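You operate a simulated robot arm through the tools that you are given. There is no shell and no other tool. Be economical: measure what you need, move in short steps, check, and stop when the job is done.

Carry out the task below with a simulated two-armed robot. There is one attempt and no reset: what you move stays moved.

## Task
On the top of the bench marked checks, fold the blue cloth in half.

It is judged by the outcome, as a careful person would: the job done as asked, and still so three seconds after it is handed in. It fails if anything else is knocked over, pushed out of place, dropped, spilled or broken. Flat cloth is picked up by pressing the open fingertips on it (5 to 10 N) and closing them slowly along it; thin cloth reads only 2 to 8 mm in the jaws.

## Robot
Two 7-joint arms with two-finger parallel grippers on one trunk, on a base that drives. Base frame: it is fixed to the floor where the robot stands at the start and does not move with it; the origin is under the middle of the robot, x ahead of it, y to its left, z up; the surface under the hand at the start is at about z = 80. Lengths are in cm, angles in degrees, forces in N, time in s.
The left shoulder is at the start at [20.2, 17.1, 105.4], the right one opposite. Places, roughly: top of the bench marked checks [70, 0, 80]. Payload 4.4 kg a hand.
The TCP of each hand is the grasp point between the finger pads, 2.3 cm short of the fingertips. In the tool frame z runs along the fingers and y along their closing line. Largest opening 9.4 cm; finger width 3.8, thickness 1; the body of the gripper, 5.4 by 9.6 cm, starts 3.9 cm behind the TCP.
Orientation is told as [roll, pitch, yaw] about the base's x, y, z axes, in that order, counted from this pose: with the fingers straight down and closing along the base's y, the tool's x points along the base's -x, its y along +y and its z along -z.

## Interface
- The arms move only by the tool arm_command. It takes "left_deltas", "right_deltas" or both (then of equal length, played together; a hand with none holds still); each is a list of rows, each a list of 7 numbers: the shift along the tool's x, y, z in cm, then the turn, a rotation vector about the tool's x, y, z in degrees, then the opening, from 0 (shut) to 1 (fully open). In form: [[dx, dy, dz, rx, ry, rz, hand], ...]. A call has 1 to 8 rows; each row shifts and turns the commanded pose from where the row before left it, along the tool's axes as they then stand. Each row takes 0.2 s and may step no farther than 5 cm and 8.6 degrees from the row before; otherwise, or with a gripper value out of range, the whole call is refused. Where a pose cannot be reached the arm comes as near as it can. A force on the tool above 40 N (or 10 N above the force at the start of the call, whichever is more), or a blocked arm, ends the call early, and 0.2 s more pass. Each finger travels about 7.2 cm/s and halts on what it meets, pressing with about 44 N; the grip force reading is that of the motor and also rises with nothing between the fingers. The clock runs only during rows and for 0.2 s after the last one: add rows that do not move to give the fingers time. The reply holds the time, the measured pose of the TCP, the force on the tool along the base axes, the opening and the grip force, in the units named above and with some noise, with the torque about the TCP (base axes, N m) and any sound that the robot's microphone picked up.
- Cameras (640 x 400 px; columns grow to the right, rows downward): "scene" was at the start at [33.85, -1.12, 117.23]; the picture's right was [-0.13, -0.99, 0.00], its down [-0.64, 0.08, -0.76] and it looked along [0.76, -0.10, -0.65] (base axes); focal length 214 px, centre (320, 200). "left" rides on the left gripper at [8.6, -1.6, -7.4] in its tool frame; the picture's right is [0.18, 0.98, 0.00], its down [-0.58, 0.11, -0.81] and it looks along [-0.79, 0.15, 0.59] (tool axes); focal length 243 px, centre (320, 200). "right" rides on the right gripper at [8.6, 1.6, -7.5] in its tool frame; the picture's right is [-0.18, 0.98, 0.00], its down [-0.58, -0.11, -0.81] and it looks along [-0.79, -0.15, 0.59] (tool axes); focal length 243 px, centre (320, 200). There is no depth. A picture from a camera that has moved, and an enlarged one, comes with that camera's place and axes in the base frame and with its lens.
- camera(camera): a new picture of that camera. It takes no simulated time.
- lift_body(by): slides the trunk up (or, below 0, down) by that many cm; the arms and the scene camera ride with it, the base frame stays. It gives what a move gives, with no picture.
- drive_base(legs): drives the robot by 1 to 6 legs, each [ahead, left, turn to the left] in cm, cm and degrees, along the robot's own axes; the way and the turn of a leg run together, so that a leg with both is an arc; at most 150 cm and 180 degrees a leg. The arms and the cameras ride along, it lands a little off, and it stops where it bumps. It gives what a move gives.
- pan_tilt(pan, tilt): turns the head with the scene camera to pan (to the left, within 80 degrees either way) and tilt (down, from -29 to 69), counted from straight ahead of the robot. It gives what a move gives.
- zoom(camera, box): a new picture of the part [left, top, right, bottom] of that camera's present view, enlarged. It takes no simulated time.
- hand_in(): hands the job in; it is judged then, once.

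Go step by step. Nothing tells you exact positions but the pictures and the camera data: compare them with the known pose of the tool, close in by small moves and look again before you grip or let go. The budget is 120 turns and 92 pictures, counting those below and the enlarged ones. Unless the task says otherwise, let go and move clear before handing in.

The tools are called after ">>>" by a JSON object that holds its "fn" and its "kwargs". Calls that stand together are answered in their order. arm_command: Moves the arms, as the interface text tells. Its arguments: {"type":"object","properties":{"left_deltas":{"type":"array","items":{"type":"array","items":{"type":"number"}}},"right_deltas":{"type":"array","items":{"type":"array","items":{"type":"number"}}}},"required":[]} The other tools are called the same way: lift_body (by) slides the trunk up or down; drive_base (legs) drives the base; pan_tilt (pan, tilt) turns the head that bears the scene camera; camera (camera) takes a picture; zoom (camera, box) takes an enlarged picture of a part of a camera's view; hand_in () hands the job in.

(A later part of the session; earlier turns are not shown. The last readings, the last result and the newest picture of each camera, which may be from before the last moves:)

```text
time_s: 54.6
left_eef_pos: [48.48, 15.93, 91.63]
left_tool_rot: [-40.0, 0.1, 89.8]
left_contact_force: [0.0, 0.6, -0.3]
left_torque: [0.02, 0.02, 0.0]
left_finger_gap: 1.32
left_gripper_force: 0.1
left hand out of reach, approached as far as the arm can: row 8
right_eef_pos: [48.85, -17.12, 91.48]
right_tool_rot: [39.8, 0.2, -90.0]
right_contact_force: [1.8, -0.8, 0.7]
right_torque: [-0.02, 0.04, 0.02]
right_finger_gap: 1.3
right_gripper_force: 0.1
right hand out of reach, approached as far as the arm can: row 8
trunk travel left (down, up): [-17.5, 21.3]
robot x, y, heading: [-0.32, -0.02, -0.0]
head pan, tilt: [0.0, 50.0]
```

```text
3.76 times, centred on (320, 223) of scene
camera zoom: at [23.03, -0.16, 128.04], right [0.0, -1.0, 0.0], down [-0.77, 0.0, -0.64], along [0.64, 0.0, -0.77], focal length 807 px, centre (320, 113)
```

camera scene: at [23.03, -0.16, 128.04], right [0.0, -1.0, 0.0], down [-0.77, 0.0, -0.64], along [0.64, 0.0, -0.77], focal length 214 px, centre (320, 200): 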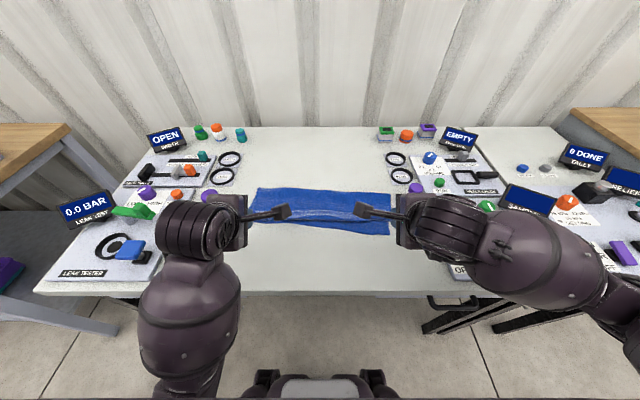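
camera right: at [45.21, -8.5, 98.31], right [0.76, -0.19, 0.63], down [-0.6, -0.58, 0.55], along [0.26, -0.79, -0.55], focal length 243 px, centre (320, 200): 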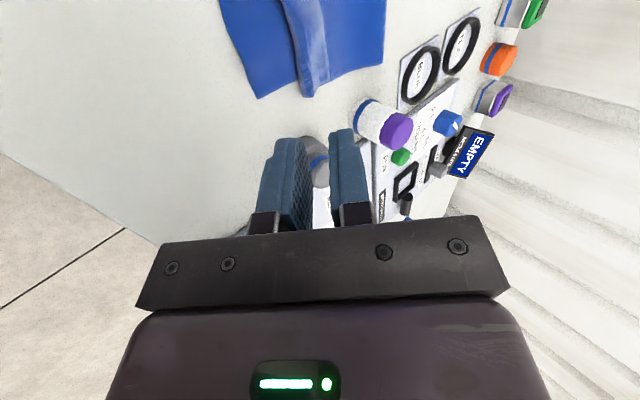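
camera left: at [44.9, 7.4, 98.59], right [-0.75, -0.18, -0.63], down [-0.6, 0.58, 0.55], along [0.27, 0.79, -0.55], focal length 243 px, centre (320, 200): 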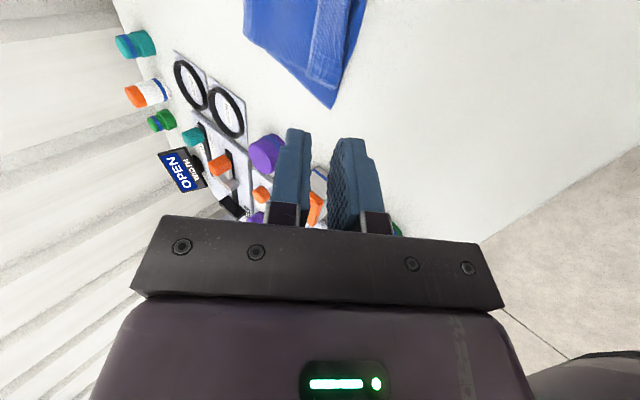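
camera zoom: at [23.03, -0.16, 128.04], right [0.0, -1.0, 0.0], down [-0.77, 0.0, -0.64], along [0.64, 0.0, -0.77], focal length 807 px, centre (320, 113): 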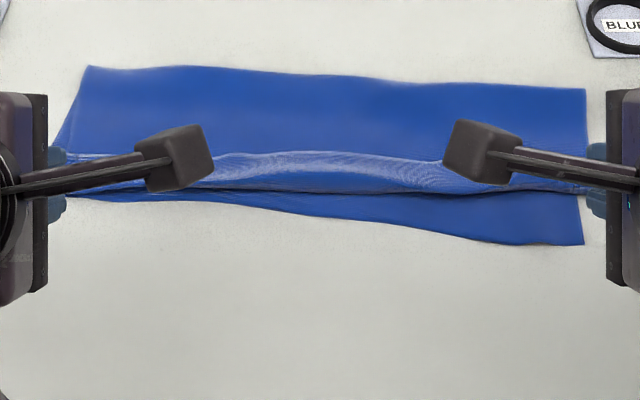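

It's a good fold, with a narrow lip of about 2.5 cm along the flap's edge turned back on itself. I'll straighten the tools, close the fingers and use them as paddles to brush the lip open toward me.

>>> {"fn": "arm_command", "kwargs": {"left_deltas": [[0, -2.5, -3, -8, 0, 0, 0], [0, 0, 0, -8, 0, 0, 0], [0, 0, 0, -8, 0, 0, 0], [0, 0, 0, -8, 0, 0, 0], [0, 0, 0, -8, 0, 0, 0], [0, -4.3, 0, 0, 0, 0, 0], [0, -4.3, 0, 0, 0, 0, 0], [0, -4.2, 0, 0, 0, 0, 0]], "right_deltas": [[0, 2.5, -3, 8, 0, 0, 0], [0, 0, 0, 8, 0, 0, 0], [0, 0, 0, 8, 0, 0, 0], [0, 0, 0, 8, 0, 0, 0], [0, 0, 0, 8, 0, 0, 0], [0, 4.1, 0, 0, 0, 0, 0], [0, 4.1, 0, 0, 0, 0, 0], [0, 4.1, 0, 0, 0, 0, 0]]}}

>>> {"fn": "camera", "kwargs": {"camera": "scene"}}

>>> {"fn": "camera", "kwargs": {"camera": "left"}}

>>> {"fn": "camera", "kwargs": {"camera": "right"}}

```text
time_s: 55.2
left_eef_pos: [48.83, 24.62, 91.73]
left_tool_rot: [-25.8, -12.7, 91.5]
left_contact_force: [0.4, -0.3, 1.1]
left_torque: [0.04, 0.03, -0.02]
left_finger_gap: 0.0
left_gripper_force: 42.5
left hand out of reach, approached as far as the arm can: row 2, 3
right_eef_pos: [49.37, -16.82, 95.65]
right_tool_rot: [24.5, 0.3, -89.8]
right_contact_force: [-0.7, -0.9, 0.2]
right_torque: [-0.01, 0.02, -0.01]
right_finger_gap: 0.01
right_gripper_force: 42.4
right hand out of reach, approached as far as the arm can: row 1
trunk travel left (down, up): [-17.5, 21.3]
robot x, y, heading: [-0.45, -0.09, -0.1]
head pan, tilt: [0.0, 50.0]
stopped in row 3 (left hand): the arm was blocked; the commanded pose is now the measured one
```

```text
30 pictures are left
camera scene: at [22.99, -0.17, 128.05], right [0.0, -1.0, 0.0], down [-0.77, 0.0, -0.64], along [0.64, 0.0, -0.77], focal length 214 px, centre (320, 200)
```

scene: 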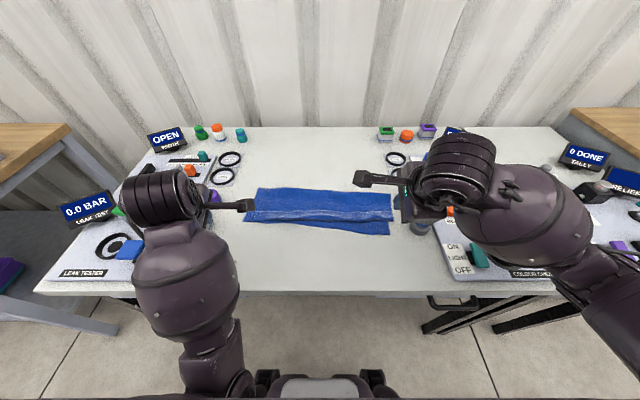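

```text
29 pictures are left
camera left: at [47.34, 14.61, 97.1], right [-0.88, -0.11, -0.46], down [-0.46, 0.41, 0.79], along [0.1, 0.91, -0.41], focal length 243 px, centre (320, 200)
```

left: 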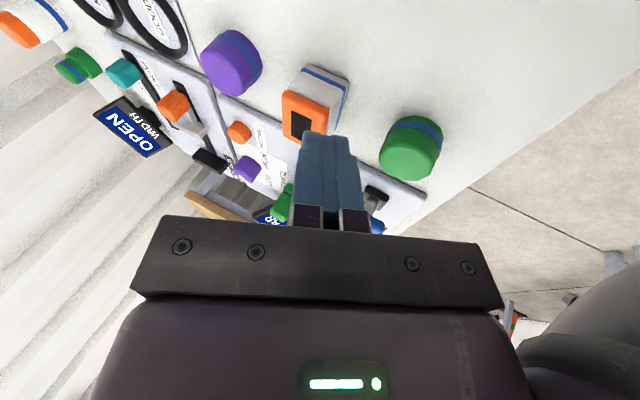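

```text
28 pictures are left
camera right: at [47.67, -8.13, 103.03], right [0.89, -0.18, 0.41], down [-0.43, -0.59, 0.69], along [0.11, -0.79, -0.6], focal length 243 px, centre (320, 200)
```

right: 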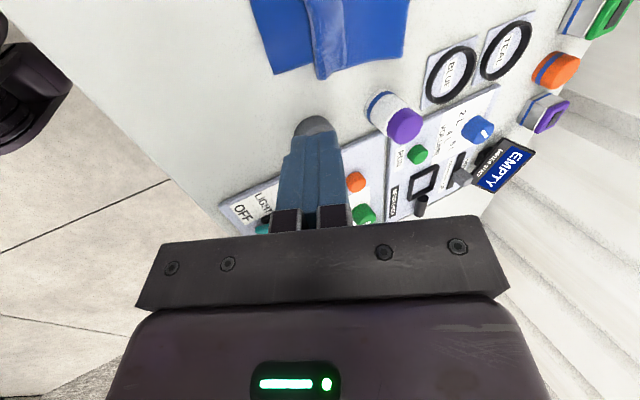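

The left arm ran into its reach limit near the body. I'll move it gently forward and inward before straightening.

>>> {"fn": "arm_command", "kwargs": {"left_deltas": [[1, -3, 0, 0, 0, 0, 0], [2, -3, 0, 0, 0, 0, 0], [2, -3, 0, 0, 0, 0, 0], [0, 0, 0, 0, 0, 0, 0]], "right_deltas": [[0, 3, 0, 0, 0, 0, 0], [0, 3, 0, 0, 0, 0, 0], [0, 3, 0, 0, 0, 0, 0], [0, 0, 0, 0, 0, 0, 0]]}}

```text
time_s: 56.0
left_eef_pos: [55.69, 26.06, 94.35]
left_tool_rot: [-27.0, -22.3, 94.5]
left_contact_force: [-0.3, -0.5, 0.8]
left_torque: [0.03, 0.01, 0.0]
left_finger_gap: 0.01
left_gripper_force: 42.1
right_eef_pos: [55.97, -16.67, 98.63]
right_tool_rot: [24.5, 0.1, -89.8]
right_contact_force: [0.3, -0.1, 0.0]
right_torque: [-0.02, 0.0, 0.02]
right_finger_gap: 0.0
right_gripper_force: 42.8
trunk travel left (down, up): [-17.5, 21.3]
robot x, y, heading: [0.16, -0.07, 0.3]
head pan, tilt: [0.0, 50.0]
stopped in row 3 (left hand): the arm was blocked; the commanded pose is now the measured one
```

>>> {"fn": "pan_tilt", "kwargs": {"pan": 35, "tilt": 62}}

>>> {"fn": "camera", "kwargs": {"camera": "scene"}}

```text
time_s: 57.0
left_eef_pos: [55.66, 26.16, 94.22]
left_tool_rot: [-26.9, -22.3, 94.4]
left_contact_force: [0.6, 0.0, 0.8]
left_torque: [0.01, 0.03, -0.01]
left_finger_gap: 0.0
left_gripper_force: 42.2
right_eef_pos: [55.97, -16.69, 98.75]
right_tool_rot: [24.6, 0.0, -89.8]
right_contact_force: [0.3, 0.7, 0.4]
right_torque: [0.0, 0.0, -0.01]
right_finger_gap: 0.0
right_gripper_force: 42.4
trunk travel left (down, up): [-17.5, 21.3]
robot x, y, heading: [0.18, -0.21, -0.0]
head pan, tilt: [35.0, 62.0]
```

```text
27 pictures are left
camera scene: at [20.61, 3.61, 126.56], right [0.57, -0.82, 0.0], down [-0.72, -0.51, -0.47], along [0.39, 0.27, -0.88], focal length 214 px, centre (320, 200)
```

scene: 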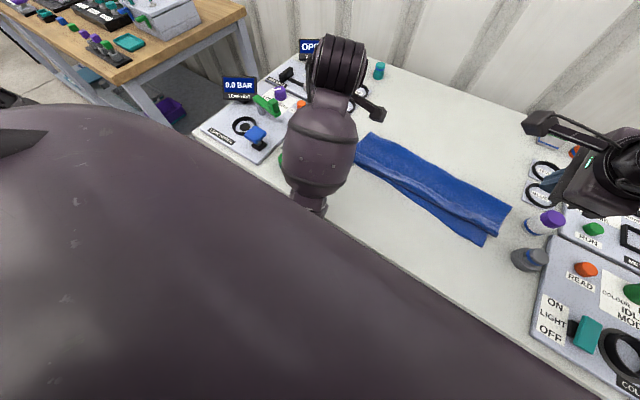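

>>> {"fn": "arm_command", "kwargs": {"left_deltas": [[0, 0, -3, 0, 0, 0, 0], [0, -2, -3, 0, 0, 0, 0], [0, -3, -2, 0, 0, 0, 0], [0, 0, 0, 0, 0, 0, 0]]}}

>>> {"fn": "camera", "kwargs": {"camera": "scene"}}

```text
time_s: 57.7
left_eef_pos: [55.86, 28.19, 102.32]
left_tool_rot: [-29.8, -31.9, 99.1]
left_contact_force: [0.5, -1.1, 0.1]
left_torque: [0.02, 0.0, 0.0]
left_finger_gap: 0.0
left_gripper_force: 42.4
right_eef_pos: [56.08, -16.75, 98.75]
right_tool_rot: [24.6, 0.1, -89.8]
right_contact_force: [0.0, 0.4, -0.9]
right_torque: [0.0, 0.01, 0.0]
right_finger_gap: 0.0
right_gripper_force: 42.1
trunk travel left (down, up): [-17.5, 21.3]
robot x, y, heading: [-0.24, 0.0, -0.0]
head pan, tilt: [35.0, 62.0]
stopped in row 3 (left hand): the arm was blocked; the commanded pose is now the measured one
```

```text
26 pictures are left
camera scene: at [20.59, 3.63, 126.55], right [0.57, -0.82, 0.0], down [-0.72, -0.51, -0.47], along [0.38, 0.27, -0.88], focal length 214 px, centre (320, 200)
```

scene: 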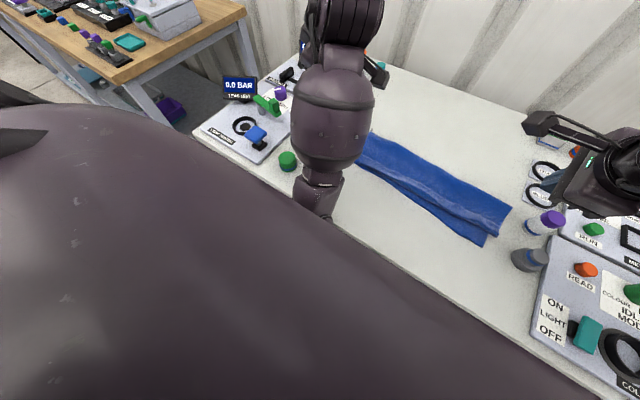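

The left arm seems blocked against the robot's own body. It's clear of everything, so I'll leave it and do the brushing with the right hand.

>>> {"fn": "arm_command", "kwargs": {"right_deltas": [[0, 2, 0, 8, 0, 0, 0], [0, 2, 0, 8, 0, 0, 0], [0, 1.5, 0, 8.4, 0, 0, 0], [0, 0, 4, 0, 0, 0, 0], [0, 0, 4, 0, 0, 0, 0], [0, 0, 4, 0, 0, 0, 0], [0, 0, 0, 0, 0, 0, 0]]}}

>>> {"fn": "camera", "kwargs": {"camera": "right"}}

>>> {"fn": "pan_tilt", "kwargs": {"pan": 0, "tilt": 50}}

>>> {"fn": "zoom", "kwargs": {"camera": "scene", "box": [225, 160, 415, 279]}}

```text
time_s: 59.3
left_eef_pos: [55.69, 28.18, 102.52]
left_tool_rot: [-29.8, -31.8, 99.1]
left_contact_force: [-0.3, -0.2, 0.8]
left_torque: [0.0, 0.0, 0.04]
left_finger_gap: 0.0
left_gripper_force: 42.6
right_eef_pos: [61.37, -16.8, 88.55]
right_tool_rot: [0.2, 0.0, -89.9]
right_contact_force: [0.0, 0.3, -0.1]
right_torque: [0.0, -0.03, 0.04]
right_finger_gap: 0.01
right_gripper_force: 42.7
trunk travel left (down, up): [-17.5, 21.3]
robot x, y, heading: [0.18, -0.08, 0.1]
head pan, tilt: [35.0, 62.0]
```

```text
25 pictures are left
camera right: at [62.79, -8.21, 95.86], right [0.98, -0.18, 0.0], down [-0.11, -0.58, 0.8], along [-0.14, -0.79, -0.59], focal length 243 px, centre (320, 200)
```

right: 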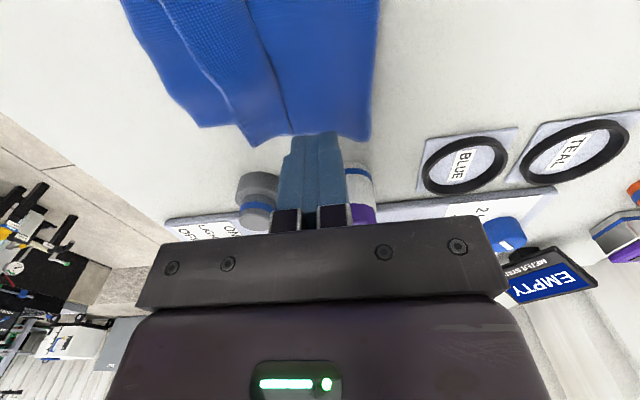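

```text
time_s: 60.3
left_eef_pos: [55.78, 28.17, 102.39]
left_tool_rot: [-29.9, -32.0, 99.1]
left_contact_force: [0.9, 0.1, -0.2]
left_torque: [0.01, -0.01, -0.03]
left_finger_gap: 0.0
left_gripper_force: 42.2
right_eef_pos: [61.41, -16.84, 88.53]
right_tool_rot: [0.2, 0.1, -89.9]
right_contact_force: [-0.1, 0.6, 0.4]
right_torque: [-0.02, 0.0, 0.0]
right_finger_gap: 0.01
right_gripper_force: 41.9
trunk travel left (down, up): [-17.5, 21.3]
robot x, y, heading: [-0.27, 0.2, -0.3]
head pan, tilt: [0.0, 50.0]
```

```text
3.36 times, centred on (320, 220) of scene
camera zoom: at [23.04, -0.06, 128.04], right [0.0, -1.0, 0.0], down [-0.77, 0.0, -0.64], along [0.64, 0.0, -0.77], focal length 721 px, centre (320, 134)
```

zoom: 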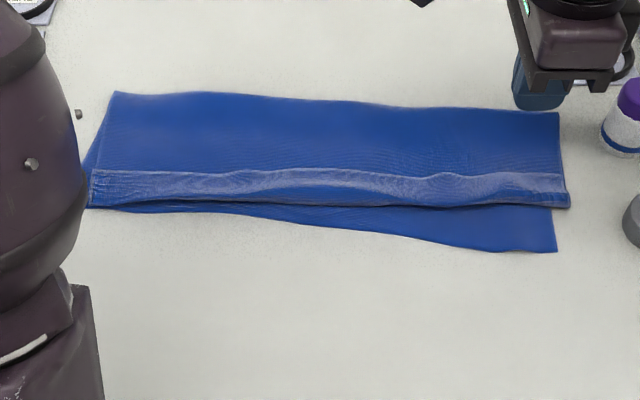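

The edge lip of about 2.7 cm is folded back along the whole width. I'll pinch just that top layer near its right end with jaws closing along y, then pull it over toward me. First I'll turn the right hand back.

>>> {"fn": "arm_command", "kwargs": {"right_deltas": [[0, 0, -2, 0, 0, -8.5, 0.3], [0, 0, -2, 0, 0, -8.5, 0.3], [0, 0, 0, 0, 0, -8.5, 0.3], [0, 0, 0, 0, 0, -8.5, 0.3], [0, 0, 0, 0, 0, -8.5, 0.3], [0, 0, 0, 0, 0, -8.5, 0.3], [0, 0, 0, 0, 0, -8.5, 0.3], [0, 0, 0, 0, 0, -8.5, 0.3]]}}

>>> {"fn": "arm_command", "kwargs": {"right_deltas": [[0, 0, 0, 0, 0, -8.5, 0.3], [0, 0, 0, 0, 0, -8.5, 0.3], [0, 0, 0, 0, 0, -4.8, 0.3], [1.9, 0, 4, 0, 0, 0, 0.3], [1.9, 0, 3.5, 0, 0, 0, 0.3], [0, 0, 0, 0, 0, 0, 0.3]]}}

>>> {"fn": "camera", "kwargs": {"camera": "right"}}

```text
time_s: 62.1
left_eef_pos: [55.7, 28.19, 102.3]
left_tool_rot: [-29.8, -31.9, 99.1]
left_contact_force: [0.1, 0.8, -0.6]
left_torque: [0.0, 0.0, -0.01]
left_finger_gap: 0.0
left_gripper_force: 42.0
right_eef_pos: [61.26, -16.74, 92.36]
right_tool_rot: [0.2, -0.1, -21.8]
right_contact_force: [0.5, 0.9, 0.0]
right_torque: [0.0, -0.03, -0.03]
right_finger_gap: 2.83
right_gripper_force: 0.1
trunk travel left (down, up): [-17.5, 21.3]
robot x, y, heading: [-0.19, -0.02, 0.1]
head pan, tilt: [0.0, 50.0]
```

```text
time_s: 63.5
left_eef_pos: [55.8, 28.13, 102.42]
left_tool_rot: [-29.8, -31.7, 99.1]
left_contact_force: [-0.6, 0.0, 0.4]
left_torque: [0.03, -0.03, 0.03]
left_finger_gap: 0.0
left_gripper_force: 41.9
right_eef_pos: [57.52, -16.78, 84.59]
right_tool_rot: [0.1, -0.2, 0.1]
right_contact_force: [-0.2, -0.4, -0.3]
right_torque: [-0.04, 0.04, 0.01]
right_finger_gap: 2.81
right_gripper_force: 0.1
trunk travel left (down, up): [-17.5, 21.3]
robot x, y, heading: [-0.03, -0.01, -0.2]
head pan, tilt: [0.0, 50.0]
```

```text
23 pictures are left
camera right: at [48.79, -15.19, 92.02], right [0.18, 0.98, 0.0], down [0.58, -0.11, 0.81], along [0.79, -0.15, -0.59], focal length 243 px, centre (320, 200)
```

right: 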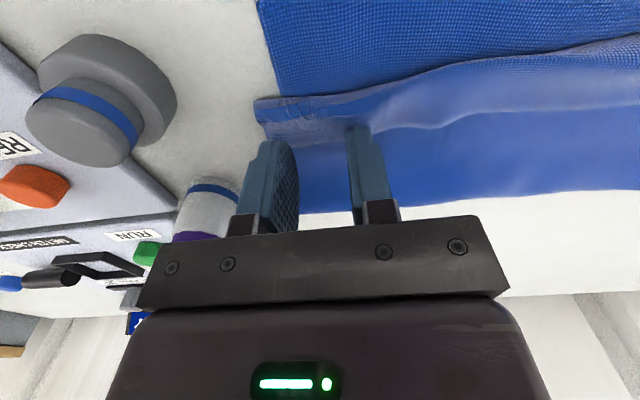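

The lip spans about x 54.8–57.1 here. I'll shift 1 cm toward me and lower onto it.

>>> {"fn": "arm_command", "kwargs": {"right_deltas": [[1.0, 0.2, 0.8, 0, 0, 0, 0.3], [0, 0, 0.5, 0, 0, 0, 0.3], [0, 0, 0.2, 0, 0, 0, 0.3], [0, 0, 0.15, 0, 0, 0, 0.3], [0, 0, 0, 0, 0, 0, 0.3]]}}

```text
time_s: 64.7
left_eef_pos: [55.74, 28.06, 102.25]
left_tool_rot: [-29.8, -31.9, 99.1]
left_contact_force: [0.3, -0.7, -0.1]
left_torque: [0.0, -0.03, -0.01]
left_finger_gap: 0.0
left_gripper_force: 42.4
right_eef_pos: [56.56, -16.66, 83.16]
right_tool_rot: [0.1, -0.2, -0.1]
right_contact_force: [0.2, -0.2, 0.1]
right_torque: [0.0, -0.01, 0.03]
right_finger_gap: 2.81
right_gripper_force: 0.2
trunk travel left (down, up): [-17.5, 21.3]
robot x, y, heading: [-0.01, 0.02, -0.1]
head pan, tilt: [0.0, 50.0]
```

>>> {"fn": "arm_command", "kwargs": {"right_deltas": [[0, 0, 0.2, 0, 0, 0, 0.3], [0, 0, 0.15, 0, 0, 0, 0.3], [0, 0, 0, 0, 0, 0, 0.3]]}}

```text
time_s: 65.5
left_eef_pos: [55.74, 28.12, 102.38]
left_tool_rot: [-29.9, -31.8, 99.1]
left_contact_force: [0.2, -0.3, 0.3]
left_torque: [-0.01, 0.03, 0.01]
left_finger_gap: 0.0
left_gripper_force: 42.4
right_eef_pos: [56.66, -16.44, 82.85]
right_tool_rot: [0.1, -0.2, -0.1]
right_contact_force: [-0.1, -1.2, -0.3]
right_torque: [-0.01, -0.01, 0.0]
right_finger_gap: 2.85
right_gripper_force: 0.1
trunk travel left (down, up): [-17.5, 21.3]
robot x, y, heading: [-0.07, -0.04, -0.1]
head pan, tilt: [0.0, 50.0]
```

>>> {"fn": "arm_command", "kwargs": {"right_deltas": [[0, 0, 0.15, 0, 0, 0, 0.3], [0, 0, 0.05, 0, 0, 0, 0.3], [0, 0, 0, 0, 0, 0, 0.3]]}}

>>> {"fn": "camera", "kwargs": {"camera": "right"}}

```text
time_s: 66.3
left_eef_pos: [55.69, 28.17, 102.28]
left_tool_rot: [-29.8, -31.8, 99.1]
left_contact_force: [0.4, -0.6, -1.1]
left_torque: [-0.02, 0.02, -0.01]
left_finger_gap: 0.0
left_gripper_force: 42.2
right_eef_pos: [56.49, -16.55, 82.71]
right_tool_rot: [0.1, -0.2, -0.2]
right_contact_force: [1.4, -0.5, 5.8]
right_torque: [-0.08, -0.03, -0.01]
right_finger_gap: 2.84
right_gripper_force: 0.9
trunk travel left (down, up): [-17.5, 21.3]
robot x, y, heading: [-0.11, 0.2, 0.1]
head pan, tilt: [0.0, 50.0]
```

```text
22 pictures are left
camera right: at [47.83, -14.92, 90.03], right [0.19, 0.98, 0.0], down [0.58, -0.11, 0.81], along [0.79, -0.15, -0.59], focal length 243 px, centre (320, 200)
```

right: 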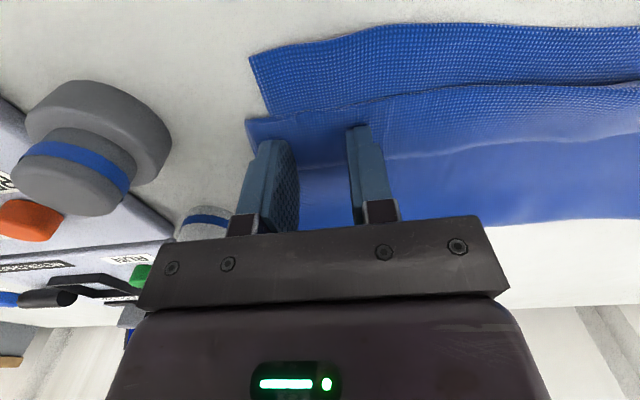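

It's at 5.8 N on the lip, so I'll close slowly.

>>> {"fn": "arm_command", "kwargs": {"right_deltas": [[0, 0, 0, 0, 0, 0, 0.27], [0, 0, 0, 0, 0, 0, 0.24], [0, 0, 0, 0, 0, 0, 0.2], [0, 0, 0, 0, 0, 0, 0.16], [0, 0, 0, 0, 0, 0, 0.12], [0, 0, 0, 0, 0, 0, 0.06], [0, 0, 0, 0, 0, 0, 0], [0, 0, 0, 0, 0, 0, 0]]}}

>>> {"fn": "camera", "kwargs": {"camera": "right"}}

```text
time_s: 68.1
left_eef_pos: [55.76, 28.0, 102.43]
left_tool_rot: [-29.7, -31.8, 99.0]
left_contact_force: [-0.7, 0.4, 0.0]
left_torque: [0.0, -0.04, 0.04]
left_finger_gap: 0.02
left_gripper_force: 42.6
right_eef_pos: [56.58, -16.54, 82.68]
right_tool_rot: [0.1, -0.2, 0.0]
right_contact_force: [-0.1, -1.5, 8.2]
right_torque: [-0.06, 0.03, -0.01]
right_finger_gap: 0.0
right_gripper_force: 42.4
trunk travel left (down, up): [-17.5, 21.3]
robot x, y, heading: [-0.28, -0.13, 0.0]
head pan, tilt: [0.0, 50.0]
```

```text
21 pictures are left
camera right: at [47.8, -14.93, 90.01], right [0.19, 0.98, 0.0], down [0.58, -0.11, 0.81], along [0.79, -0.15, -0.59], focal length 243 px, centre (320, 200)
```

right: 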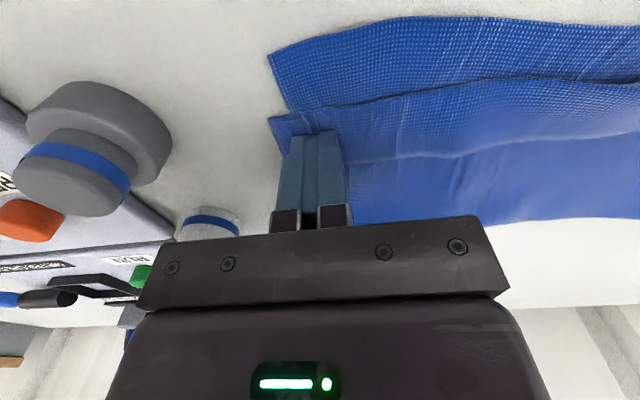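

The pinch slipped and the lip stayed. I'll try raking instead: open fingers set just behind the lip's free edge, skimming the flap and pushing toward me to roll the lip open.

>>> {"fn": "arm_command", "kwargs": {"right_deltas": [[0, 0, -2, 0, 0, 0, 0], [-2, 0.8, -1, 0, 0, 0, 0.5], [-2, 0.8, 0, 0, 0, 0, 0.6], [0, 0, 2.0, 0, 0, 0, 0.6], [0, 0, 0.7, 0, 0, 0, 0.6], [0, 0, 0.2, 0, 0, 0, 0.6], [0, 0, 0, 0, 0, 0, 0.6]]}}

>>> {"fn": "camera", "kwargs": {"camera": "right"}}

```text
time_s: 69.7
left_eef_pos: [55.74, 28.16, 102.21]
left_tool_rot: [-29.8, -31.9, 99.1]
left_contact_force: [0.0, -0.2, -0.1]
left_torque: [-0.01, 0.0, -0.01]
left_finger_gap: 0.01
left_gripper_force: 42.7
right_eef_pos: [60.54, -14.91, 82.45]
right_tool_rot: [0.1, -0.1, -0.1]
right_contact_force: [-0.4, 0.7, -0.6]
right_torque: [0.04, 0.01, 0.0]
right_finger_gap: 5.64
right_gripper_force: 0.0
trunk travel left (down, up): [-17.5, 21.3]
robot x, y, heading: [-0.05, 0.04, -0.1]
head pan, tilt: [0.0, 50.0]
```

```text
20 pictures are left
camera right: at [51.7, -13.32, 90.07], right [0.19, 0.98, 0.0], down [0.58, -0.11, 0.81], along [0.79, -0.15, -0.59], focal length 243 px, centre (320, 200)
```

right: 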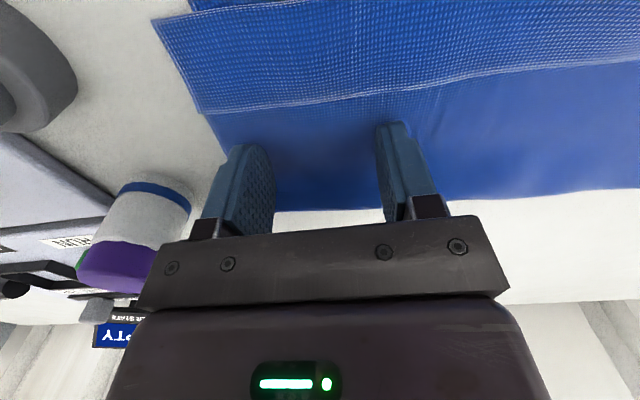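

It's just skimming at about 0 N with the lip edge right in front of the fingers. I'll sweep toward me.

>>> {"fn": "arm_command", "kwargs": {"right_deltas": [[0, 0, 0.05, 0, 0, 0, 0.6], [1, 0, 0, 0, 0, 0, 0.6], [1, 0, 0, 0, 0, 0, 0.6], [1, 0, 0, 0, 0, 0, 0.6], [0, 0, 0, 0, 0, 0, 0.6]]}}

>>> {"fn": "camera", "kwargs": {"camera": "right"}}

```text
time_s: 70.9
left_eef_pos: [55.8, 28.21, 102.24]
left_tool_rot: [-29.7, -31.8, 99.0]
left_contact_force: [0.0, -0.4, 0.0]
left_torque: [-0.02, 0.02, -0.01]
left_finger_gap: 0.01
left_gripper_force: 42.6
right_eef_pos: [57.62, -14.85, 82.65]
right_tool_rot: [0.1, -0.1, -0.2]
right_contact_force: [0.4, 0.1, 1.8]
right_torque: [-0.09, -0.01, 0.02]
right_finger_gap: 5.63
right_gripper_force: 0.0
trunk travel left (down, up): [-17.5, 21.3]
robot x, y, heading: [-0.08, -0.2, -0.0]
head pan, tilt: [0.0, 50.0]
```

```text
19 pictures are left
camera right: at [48.78, -13.32, 89.99], right [0.19, 0.98, 0.0], down [0.58, -0.11, 0.81], along [0.79, -0.15, -0.59], focal length 243 px, centre (320, 200)
```

right: 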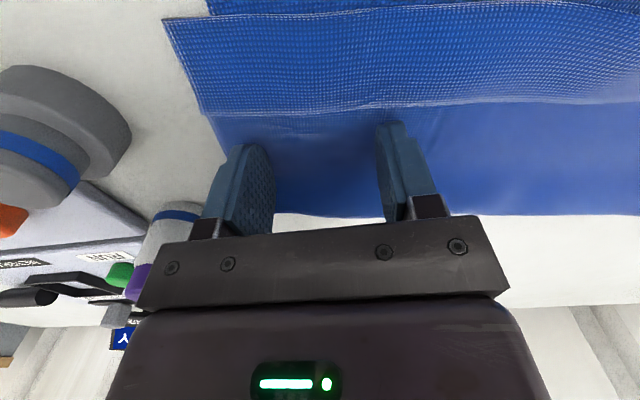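

The rake dragged the flap itself toward me, so its edge now lines up with the bottom edge, but the lip is still turned back. I'll try to recover the left arm by turning its wrist back to neutral, and lift the right hand clear for a look.

>>> {"fn": "arm_command", "kwargs": {"left_deltas": [[0, 0, 0, 0, 0, 8.4, 0], [0, 0, 0, 0, 0, 8.4, 0], [0, 0, 0, 0, 0, 8.4, 0], [0, 0, 0, 0, 0, 8.4, 0], [0, 0, 0, 0, 0, 8.4, 0]], "right_deltas": [[0, 0, -3, 0, 0, 0, 0.6], [0, 0, -4, 0, 0, 0, 0.6], [0, -2, -4, 0, 0, 0, 0.6], [0, -2, -2, 0, 0, 0, 0.55], [0, 0, 0, 0, 0, 0, 0.55]]}}

>>> {"fn": "zoom", "kwargs": {"camera": "scene", "box": [225, 150, 415, 269]}}

```text
time_s: 72.1
left_eef_pos: [55.83, 29.89, 103.05]
left_tool_rot: [7.6, -46.1, 44.6]
left_contact_force: [0.4, -0.5, -0.2]
left_torque: [0.02, 0.0, 0.01]
left_finger_gap: 0.0
left_gripper_force: 42.4
right_eef_pos: [57.56, -18.78, 95.56]
right_tool_rot: [0.1, -0.1, 0.0]
right_contact_force: [-1.2, -0.8, -0.6]
right_torque: [0.0, -0.01, 0.0]
right_finger_gap: 5.17
right_gripper_force: 0.0
trunk travel left (down, up): [-17.5, 21.3]
robot x, y, heading: [-0.27, 0.15, -0.0]
head pan, tilt: [0.0, 50.0]
```

```text
3.36 times, centred on (320, 210) of scene
camera zoom: at [23.06, -0.05, 128.03], right [0.0, -1.0, 0.0], down [-0.77, 0.0, -0.64], along [0.64, 0.0, -0.77], focal length 721 px, centre (320, 168)
```

zoom: 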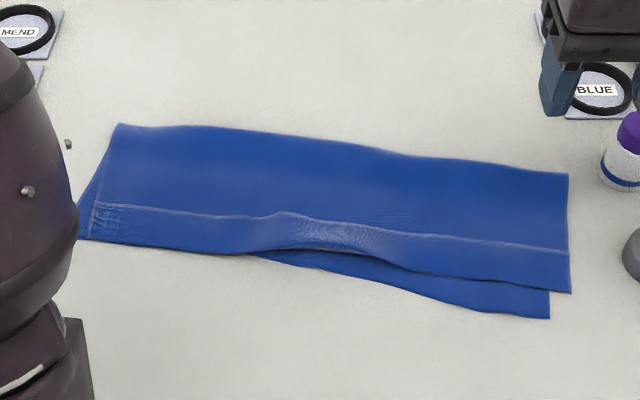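

The left wrist responded to the turn. I'll straighten the left hand fully to neutral.

>>> {"fn": "arm_command", "kwargs": {"left_deltas": [[0, 0, 0, 3.1, 5.13, 5.64, 0.5], [0, 0, 0, 3.1, 5.13, 5.64, 0.5], [0, 0, 0, 3.1, 5.13, 5.64, 0.5], [0, 0, 0, 3.1, 5.13, 5.64, 0.5], [0, 0, 0, 3.1, 5.13, 5.64, 0.5], [0, 0, 0, 3.1, 5.13, 5.64, 0.5], [0, 0, 0, 3.1, 5.13, 5.64, 0.5], [0, 0, 0, 3.1, 5.13, 5.64, 0.5]]}}

>>> {"fn": "camera", "kwargs": {"camera": "scene"}}

```text
time_s: 72.6
left_eef_pos: [56.86, 27.59, 105.83]
left_tool_rot: [13.0, -43.1, 28.5]
left_contact_force: [1.0, -0.4, -0.4]
left_torque: [-0.03, 0.02, -0.02]
left_finger_gap: 4.7
left_gripper_force: 0.1
right_eef_pos: [57.62, -18.74, 95.53]
right_tool_rot: [0.1, -0.1, 0.0]
right_contact_force: [0.4, 0.1, 0.3]
right_torque: [-0.05, 0.03, -0.02]
right_finger_gap: 5.14
right_gripper_force: 0.0
trunk travel left (down, up): [-17.5, 21.3]
robot x, y, heading: [0.2, -0.01, -0.1]
head pan, tilt: [0.0, 50.0]
stopped in row 2 (left hand): the arm was blocked; the commanded pose is now the measured one
```

```text
17 pictures are left
camera scene: at [23.04, 0.01, 128.04], right [0.0, -1.0, 0.0], down [-0.77, 0.0, -0.64], along [0.64, 0.0, -0.77], focal length 214 px, centre (320, 200)
```

scene: 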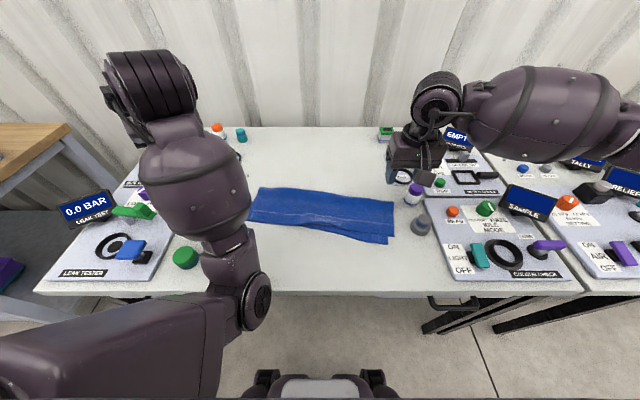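

The left elbow has folded inward. I'll extend the left hand forward and up to free it.

>>> {"fn": "arm_command", "kwargs": {"left_deltas": [[-3.97, -1.31, -0.7, 0, 0, 0, 0.5], [-3.97, -1.31, -0.7, 0, 0, 0, 0.5], [-3.97, -1.31, -0.7, 0, 0, 0, 0.5], [-3.97, -1.31, -0.7, 0, 0, 0, 0.5]]}}

```text
time_s: 73.6
left_eef_pos: [68.92, 26.79, 118.43]
left_tool_rot: [16.2, -44.6, 25.5]
left_contact_force: [-0.2, -0.4, -0.6]
left_torque: [-0.01, 0.01, 0.02]
left_finger_gap: 4.7
left_gripper_force: 0.0
right_eef_pos: [57.59, -18.75, 95.6]
right_tool_rot: [0.1, -0.2, -0.1]
right_contact_force: [-0.9, 0.0, -0.5]
right_torque: [-0.04, -0.02, 0.0]
right_finger_gap: 5.17
right_gripper_force: 0.0
trunk travel left (down, up): [-17.5, 21.3]
robot x, y, heading: [-0.14, 0.02, -0.3]
head pan, tilt: [0.0, 50.0]
```

>>> {"fn": "arm_command", "kwargs": {"left_deltas": [[0, 0, 0, 3.58, 5.75, 4.33, 0.5], [0, 0, 0, 3.58, 5.75, 4.33, 0.5], [0, 0, 0, 3.58, 5.75, 4.33, 0.5], [0, 0, 0, 3.58, 5.75, 4.33, 0.5], [0, 0, 0, 3.58, 5.75, 4.33, 0.5], [0, 0, 0, 3.58, 5.75, 4.33, 0.5], [0, 0, 0, 3.58, 5.75, 4.33, 0.5], [0, 0, 0, 0, 0, 0, 0.5]]}}

>>> {"fn": "camera", "kwargs": {"camera": "scene"}}

```text
time_s: 74.2
left_eef_pos: [68.42, 20.43, 123.17]
left_tool_rot: [25.7, -43.2, 7.5]
left_contact_force: [1.1, 0.0, -1.0]
left_torque: [-0.01, -0.02, -0.01]
left_finger_gap: 4.72
left_gripper_force: 0.1
right_eef_pos: [57.54, -18.95, 95.63]
right_tool_rot: [0.1, -0.1, -0.1]
right_contact_force: [-0.6, 0.1, 1.1]
right_torque: [0.01, -0.01, 0.02]
right_finger_gap: 5.18
right_gripper_force: 0.0
trunk travel left (down, up): [-17.5, 21.3]
robot x, y, heading: [-0.1, 0.2, -0.1]
head pan, tilt: [0.0, 50.0]
stopped in row 2 (left hand): the arm was blocked; the commanded pose is now the measured one
```

```text
16 pictures are left
camera scene: at [22.93, -0.13, 128.08], right [0.0, -1.0, 0.0], down [-0.77, 0.0, -0.64], along [0.64, 0.0, -0.77], focal length 214 px, centre (320, 200)
```

scene: 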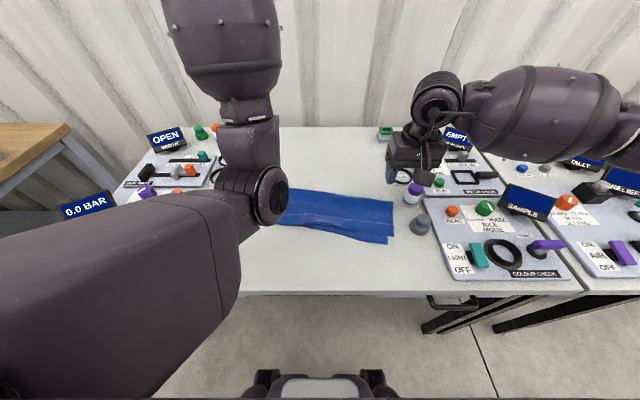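

The left arm is in an awkward posture but clear of everything. I'll use the right hand to pinch only the top flap just behind the lip and lift it, so the lip hangs and falls open.

>>> {"fn": "arm_command", "kwargs": {"right_deltas": [[0.5, 1.6, 4, 0, 0, 0, 0.52], [0.4, 1.6, 4, 0, 0, 0, 0.52], [0, 0, 4, 0, 0, 0, 0.52], [0, 0, 0.8, 0, 0, 0, 0.52], [0, 0, 0.15, 0, 0, 0, 0.52], [0, 0, 0, 0, 0, 0, 0.52]]}}

>>> {"fn": "camera", "kwargs": {"camera": "right"}}

```text
time_s: 75.5
left_eef_pos: [68.56, 20.37, 123.1]
left_tool_rot: [25.8, -43.0, 7.5]
left_contact_force: [-0.2, 0.7, -0.2]
left_torque: [-0.02, 0.0, -0.03]
left_finger_gap: 4.72
left_gripper_force: 0.2
right_eef_pos: [56.56, -15.39, 82.65]
right_tool_rot: [0.2, -0.3, 0.0]
right_contact_force: [-0.3, -0.5, 1.2]
right_torque: [0.0, -0.03, -0.01]
right_finger_gap: 4.88
right_gripper_force: 0.0
trunk travel left (down, up): [-17.5, 21.3]
robot x, y, heading: [-0.15, -0.19, -0.2]
head pan, tilt: [0.0, 50.0]
```

```text
15 pictures are left
camera right: at [47.97, -13.8, 90.04], right [0.19, 0.98, 0.0], down [0.58, -0.11, 0.81], along [0.79, -0.15, -0.59], focal length 243 px, centre (320, 200)
```

right: 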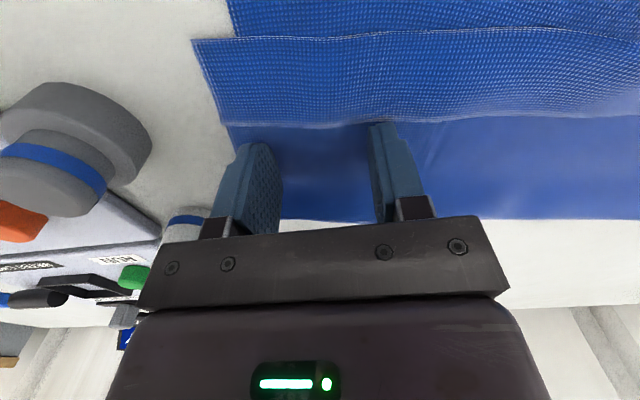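

Placement is right behind the lip's free edge. I'll press gently.

>>> {"fn": "arm_command", "kwargs": {"right_deltas": [[0, 0, 0.1, 0, 0, 0, 0.52], [0, 0, 0, 0, 0, 0, 0.52]]}}

```text
time_s: 76.2
left_eef_pos: [68.51, 20.49, 123.13]
left_tool_rot: [25.8, -43.1, 7.5]
left_contact_force: [-0.3, 0.1, -0.3]
left_torque: [-0.01, -0.02, -0.02]
left_finger_gap: 4.68
left_gripper_force: 0.2
right_eef_pos: [56.71, -15.37, 82.69]
right_tool_rot: [0.2, -0.2, 0.0]
right_contact_force: [-0.4, 0.5, 4.2]
right_torque: [-0.02, 0.03, -0.03]
right_finger_gap: 4.9
right_gripper_force: 0.1
trunk travel left (down, up): [-17.5, 21.3]
robot x, y, heading: [-0.29, 0.33, 0.1]
head pan, tilt: [0.0, 50.0]
```

>>> {"fn": "arm_command", "kwargs": {"right_deltas": [[0, 0, 0.03, 0, 0, 0, 0.49], [0, 0, 0, 0, 0, 0, 0.46], [0, 0, 0, 0, 0, 0, 0.43], [0, 0, 0, 0, 0, 0, 0.4], [0, 0, 0, 0, 0, 0, 0.36], [0, 0, 0, 0, 0, 0, 0.32], [0, 0, 0, 0, 0, 0, 0.28], [0, 0, 0, 0, 0, 0, 0.24]]}}

>>> {"fn": "arm_command", "kwargs": {"right_deltas": [[0, 0, 0, 0, 0, 0, 0.2], [0, 0, 0, 0, 0, 0, 0.16], [0, 0, 0, 0, 0, 0, 0.12], [0, 0, 0, 0, 0, 0, 0.08], [0, 0, 0, 0, 0, 0, 0.04], [0, 0, 0, 0, 0, 0, 0], [0, 0, 0, 0, 0, 0, 0]]}}

>>> {"fn": "camera", "kwargs": {"camera": "right"}}

```text
time_s: 78.0
left_eef_pos: [68.48, 20.45, 123.07]
left_tool_rot: [25.9, -43.1, 7.5]
left_contact_force: [0.0, 0.3, -0.2]
left_torque: [0.0, 0.01, 0.0]
left_finger_gap: 4.7
left_gripper_force: 0.0
right_eef_pos: [56.57, -15.45, 82.56]
right_tool_rot: [0.1, -0.2, -0.1]
right_contact_force: [0.5, 0.7, 13.1]
right_torque: [0.0, 0.1, 0.03]
right_finger_gap: 2.21
right_gripper_force: 0.1
trunk travel left (down, up): [-17.5, 21.3]
robot x, y, heading: [0.26, -0.36, -0.2]
head pan, tilt: [0.0, 50.0]
```

```text
time_s: 79.5
left_eef_pos: [68.59, 20.41, 123.15]
left_tool_rot: [25.9, -43.2, 7.5]
left_contact_force: [-0.2, -0.3, 0.6]
left_torque: [0.03, -0.02, 0.0]
left_finger_gap: 4.7
left_gripper_force: 0.2
right_eef_pos: [56.73, -15.52, 82.63]
right_tool_rot: [0.1, -0.3, -0.1]
right_contact_force: [-1.2, 0.6, 13.8]
right_torque: [0.03, 0.1, -0.02]
right_finger_gap: 0.41
right_gripper_force: 43.9
trunk travel left (down, up): [-17.5, 21.3]
robot x, y, heading: [-0.34, 0.13, -0.1]
head pan, tilt: [0.0, 50.0]
```

```text
14 pictures are left
camera right: at [47.89, -13.91, 89.93], right [0.19, 0.98, 0.0], down [0.58, -0.11, 0.81], along [0.79, -0.15, -0.59], focal length 243 px, centre (320, 200)
```

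right: 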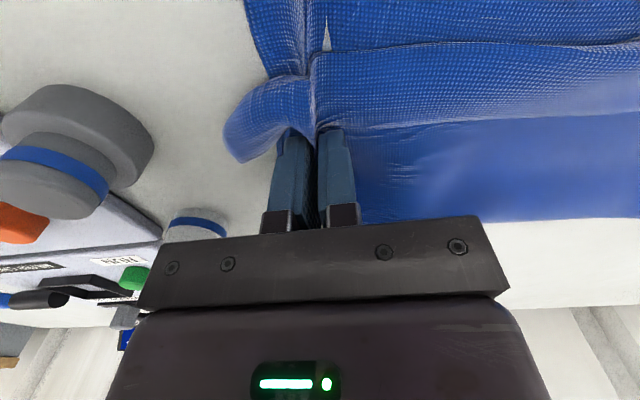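

The gap is 0.41 cm, so it may hold more than one layer. I'll lift gently and look.

>>> {"fn": "arm_command", "kwargs": {"right_deltas": [[0, 0, -2, 0, 0, 0, 0], [0, 0, -2, 0, 0, 0, 0], [0, 0, -2, 0, 0, 0, 0], [0, 0, 0, 0, 0, 0, 0]]}}

>>> {"fn": "camera", "kwargs": {"camera": "right"}}

>>> {"fn": "zoom", "kwargs": {"camera": "scene", "box": [265, 160, 425, 260]}}

```text
time_s: 80.5
left_eef_pos: [68.57, 20.48, 123.04]
left_tool_rot: [25.8, -43.0, 7.4]
left_contact_force: [0.6, -0.6, -0.1]
left_torque: [-0.01, 0.01, 0.0]
left_finger_gap: 4.71
left_gripper_force: 0.0
right_eef_pos: [56.65, -15.49, 88.28]
right_tool_rot: [0.1, -0.1, -0.1]
right_contact_force: [0.6, 0.2, -0.7]
right_torque: [0.04, -0.05, 0.02]
right_finger_gap: 0.38
right_gripper_force: 44.2
trunk travel left (down, up): [-17.5, 21.3]
robot x, y, heading: [-0.0, -0.2, 0.2]
head pan, tilt: [0.0, 50.0]
```

```text
13 pictures are left
camera right: at [47.83, -13.85, 95.73], right [0.19, 0.98, 0.0], down [0.58, -0.11, 0.81], along [0.79, -0.15, -0.59], focal length 243 px, centre (320, 200)
```

right: 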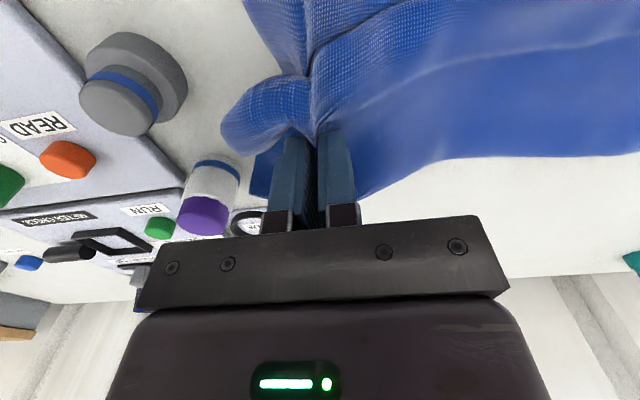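

```text
4.00 times, centred on (345, 210) of scene
camera zoom: at [23.07, -0.08, 128.03], right [0.0, -1.0, 0.0], down [-0.77, 0.0, -0.64], along [0.64, 0.0, -0.77], focal length 858 px, centre (220, 160)
```

zoom: 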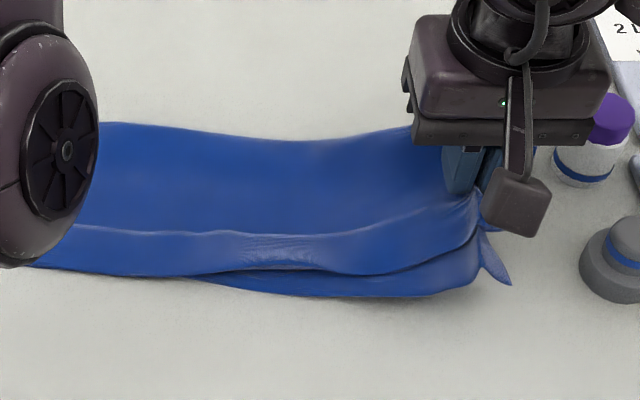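

Both layers came up together, so that doesn't help. I'll lower it back exactly, open to re-spread it, and check.

>>> {"fn": "arm_command", "kwargs": {"right_deltas": [[0, 0, 2, 0, 0, 0, 0], [0, 0, 2, 0, 0, 0, 0], [0, 0, 1.5, 0, 0, 0, 0], [0, 0, 0, 0, 0, 0, 0.15], [0, 0, 0, 0, 0, 0, 0.3], [0, 0, 0, 0, 0, 0, 0.45], [0, 0, 0, 0, 0, 0, 0.6], [0, 0, 0, 0, 0, 0, 0.6]]}}

>>> {"fn": "arm_command", "kwargs": {"right_deltas": [[0, 0, -3, 0, 0, 0, 0.6], [0, 0, -4, 0, 0, 0, 0.6], [0, -3, -3, 0, 0, 0, 0.6], [0, -3, 0, 0, 0, 0, 0.6], [0, 0, 0, 0, 0, 0, 0.6]]}}

>>> {"fn": "zoom", "kwargs": {"camera": "scene", "box": [225, 150, 415, 269]}}

```text
time_s: 82.3
left_eef_pos: [68.61, 20.46, 123.09]
left_tool_rot: [25.8, -43.1, 7.4]
left_contact_force: [0.0, 0.9, 0.4]
left_torque: [-0.01, -0.01, 0.01]
left_finger_gap: 4.68
left_gripper_force: 0.1
right_eef_pos: [56.7, -15.4, 83.0]
right_tool_rot: [0.1, -0.2, -0.1]
right_contact_force: [-0.3, -0.8, 0.6]
right_torque: [0.0, 0.0, 0.01]
right_finger_gap: 5.63
right_gripper_force: 0.0
trunk travel left (down, up): [-17.5, 21.3]
robot x, y, heading: [-0.0, -0.14, 0.1]
head pan, tilt: [0.0, 50.0]
```

```text
time_s: 83.5
left_eef_pos: [68.54, 20.47, 123.11]
left_tool_rot: [25.8, -43.0, 7.5]
left_contact_force: [0.5, 0.2, -1.0]
left_torque: [-0.02, -0.01, 0.0]
left_finger_gap: 4.7
left_gripper_force: 0.1
right_eef_pos: [57.0, -21.45, 92.94]
right_tool_rot: [0.0, -0.2, -0.2]
right_contact_force: [-0.2, 0.1, 0.3]
right_torque: [-0.02, 0.0, -0.03]
right_finger_gap: 5.65
right_gripper_force: 0.0
trunk travel left (down, up): [-17.5, 21.3]
robot x, y, heading: [0.12, 0.33, 0.2]
head pan, tilt: [0.0, 50.0]
```

```text
3.36 times, centred on (320, 210) of scene
camera zoom: at [23.05, -0.04, 128.04], right [0.0, -1.0, 0.0], down [-0.77, 0.0, -0.64], along [0.64, 0.0, -0.77], focal length 721 px, centre (320, 168)
```

zoom: 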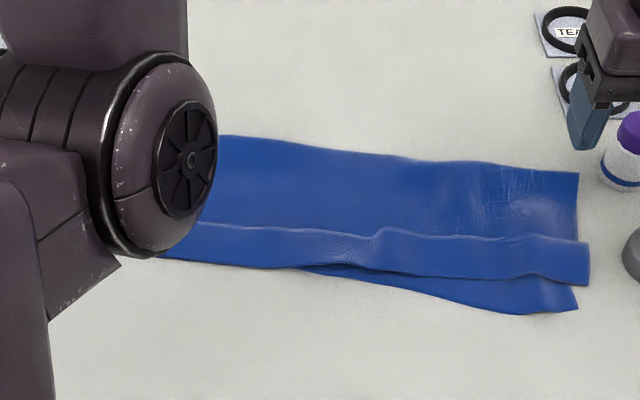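

The stack is restored. New idea: straddle the lip's free edge with nearly closed fingers (jaws along x) and open them while pressing lightly. One finger holds the flap while the other drags the lip over toward me, with no net pull on the stack.

>>> {"fn": "arm_command", "kwargs": {"right_deltas": [[0, 0, 0, 0, 0, 8.5, 0.3], [0, 0, 0, 0, 0, 8.5, 0.1], [0, 0, 0, 0, 0, 8.5, 0.04], [0, 0, 0, 0, 0, 8.5, 0.04], [0, 0, 0, 0, 0, 8.5, 0.04], [0, 0, 0, 0, 0, 8.5, 0.04], [0, 0, 0, 0, 0, 8.5, 0.04], [0, 0, 0, 0, 0, 8.5, 0.04]]}}

>>> {"fn": "arm_command", "kwargs": {"right_deltas": [[0, 0, 0, 0, 0, 8.5, 0.04], [0, 0, 0, 0, 0, 8.5, 0.04], [0, 0, 0, 0, 0, 4.8, 0.04], [2.5, -0.6, 3.5, 0, 0, 0, 0.04], [2.5, -0.6, 3.5, 0, 0, 0, 0.04], [0, 0, 1.5, 0, 0, 0, 0.04], [0, 0, 0, 0, 0, 0, 0.04]]}}

>>> {"fn": "camera", "kwargs": {"camera": "right"}}

```text
time_s: 85.3
left_eef_pos: [68.58, 20.45, 123.02]
left_tool_rot: [25.8, -43.1, 7.4]
left_contact_force: [0.1, 0.2, -0.4]
left_torque: [0.02, -0.02, 0.01]
left_finger_gap: 4.69
left_gripper_force: 0.1
right_eef_pos: [56.81, -21.68, 93.03]
right_tool_rot: [0.2, 0.1, -68.1]
right_contact_force: [0.9, -0.5, 0.2]
right_torque: [-0.01, 0.0, 0.0]
right_finger_gap: 0.4
right_gripper_force: 0.1
trunk travel left (down, up): [-17.5, 21.3]
robot x, y, heading: [-0.33, 0.44, -0.0]
head pan, tilt: [0.0, 50.0]
```

```text
time_s: 87.0
left_eef_pos: [68.59, 20.47, 123.03]
left_tool_rot: [25.7, -43.2, 7.4]
left_contact_force: [-0.2, 0.9, -0.1]
left_torque: [0.0, -0.03, 0.0]
left_finger_gap: 4.71
left_gripper_force: 0.1
right_eef_pos: [55.73, -16.38, 84.32]
right_tool_rot: [0.2, 0.1, -89.9]
right_contact_force: [-0.1, 0.4, 0.8]
right_torque: [0.0, -0.02, -0.02]
right_finger_gap: 0.39
right_gripper_force: 0.0
trunk travel left (down, up): [-17.5, 21.3]
robot x, y, heading: [-0.07, -0.02, 0.1]
head pan, tilt: [0.0, 50.0]
```

```text
10 pictures are left
camera right: at [57.18, -7.75, 91.77], right [0.98, -0.18, 0.0], down [-0.11, -0.58, 0.8], along [-0.14, -0.79, -0.59], focal length 243 px, centre (320, 200)
```

right: 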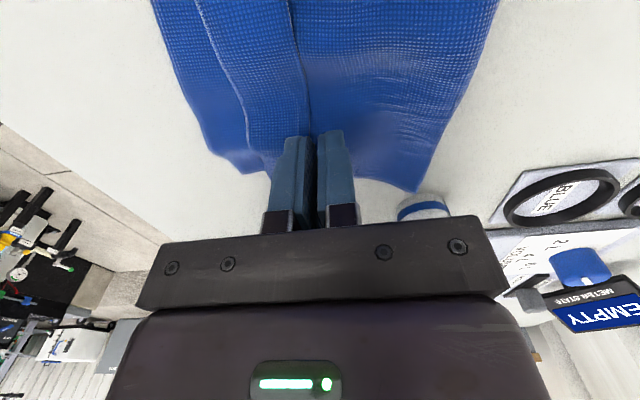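

The lip's free edge runs right between the two fingers. I'll lower to light contact.

>>> {"fn": "arm_command", "kwargs": {"right_deltas": [[0, 0, 1.0, 0, 0, 0, 0.04], [0, 0, 0.4, 0, 0, 0, 0.04], [0, 0, 0.2, 0, 0, 0, 0.04], [0, 0, 0.12, 0, 0, 0, 0.04], [0, 0, 0, 0, 0, 0, 0.04]]}}

```text
time_s: 88.2
left_eef_pos: [68.59, 20.46, 122.99]
left_tool_rot: [25.8, -43.1, 7.5]
left_contact_force: [0.8, -0.4, -0.4]
left_torque: [-0.01, -0.01, -0.02]
left_finger_gap: 4.69
left_gripper_force: 0.1
right_eef_pos: [55.56, -16.66, 82.76]
right_tool_rot: [0.3, 0.1, -89.9]
right_contact_force: [0.0, 0.8, 0.7]
right_torque: [0.02, -0.03, -0.02]
right_finger_gap: 0.4
right_gripper_force: 0.1
trunk travel left (down, up): [-17.5, 21.3]
robot x, y, heading: [0.16, -0.13, -0.0]
head pan, tilt: [0.0, 50.0]
```

>>> {"fn": "arm_command", "kwargs": {"right_deltas": [[0, 0, 0.15, 0, 0, 0, 0.04], [0, 0, 0.08, 0, 0, 0, 0.04], [0, 0, 0, 0, 0, 0, 0.04]]}}

```text
time_s: 89.0
left_eef_pos: [68.48, 20.47, 123.19]
left_tool_rot: [25.8, -43.0, 7.4]
left_contact_force: [0.4, 0.2, 0.4]
left_torque: [-0.03, 0.01, -0.03]
left_finger_gap: 4.71
left_gripper_force: 0.0
right_eef_pos: [55.56, -16.5, 82.71]
right_tool_rot: [0.2, 0.1, -89.9]
right_contact_force: [-0.1, 0.6, 4.3]
right_torque: [-0.09, 0.04, 0.0]
right_finger_gap: 0.37
right_gripper_force: 0.0
trunk travel left (down, up): [-17.5, 21.3]
robot x, y, heading: [-0.09, 0.17, 0.1]
head pan, tilt: [0.0, 50.0]
```

>>> {"fn": "arm_command", "kwargs": {"right_deltas": [[0, 0, 0.07, 0, 0, 0, 0.04], [0, -0.3, 0, 0, 0, 0, 0.13], [0, -0.3, 0, 0, 0, 0, 0.22], [0, -0.3, 0, 0, 0, 0, 0.31], [0, -0.3, 0, 0, 0, 0, 0.4], [0, -0.3, 0, 0, 0, 0, 0.49], [0, -0.3, 0, 0, 0, 0, 0.58], [0, -0.3, 0, 0, 0, 0, 0.67]]}}

>>> {"fn": "camera", "kwargs": {"camera": "right"}}

```text
time_s: 90.8
left_eef_pos: [68.5, 20.47, 123.28]
left_tool_rot: [25.7, -43.1, 7.4]
left_contact_force: [-0.3, 1.1, -0.2]
left_torque: [0.06, -0.01, -0.01]
left_finger_gap: 4.69
left_gripper_force: 0.0
right_eef_pos: [53.49, -16.6, 82.62]
right_tool_rot: [0.2, 0.2, -90.0]
right_contact_force: [3.3, 1.3, 14.6]
right_torque: [-0.2, 0.52, 0.01]
right_finger_gap: 6.14
right_gripper_force: 0.0
trunk travel left (down, up): [-17.5, 21.3]
robot x, y, heading: [-0.31, -0.37, 0.0]
head pan, tilt: [0.0, 50.0]
```

```text
9 pictures are left
camera right: at [54.96, -7.92, 90.03], right [0.98, -0.18, 0.0], down [-0.11, -0.58, 0.8], along [-0.14, -0.79, -0.59], focal length 243 px, centre (320, 200)
```

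right: 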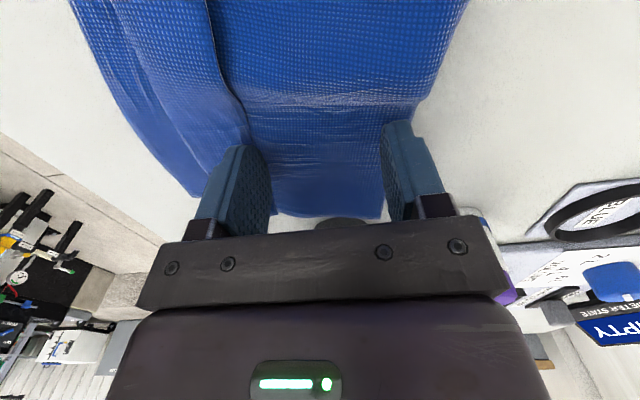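

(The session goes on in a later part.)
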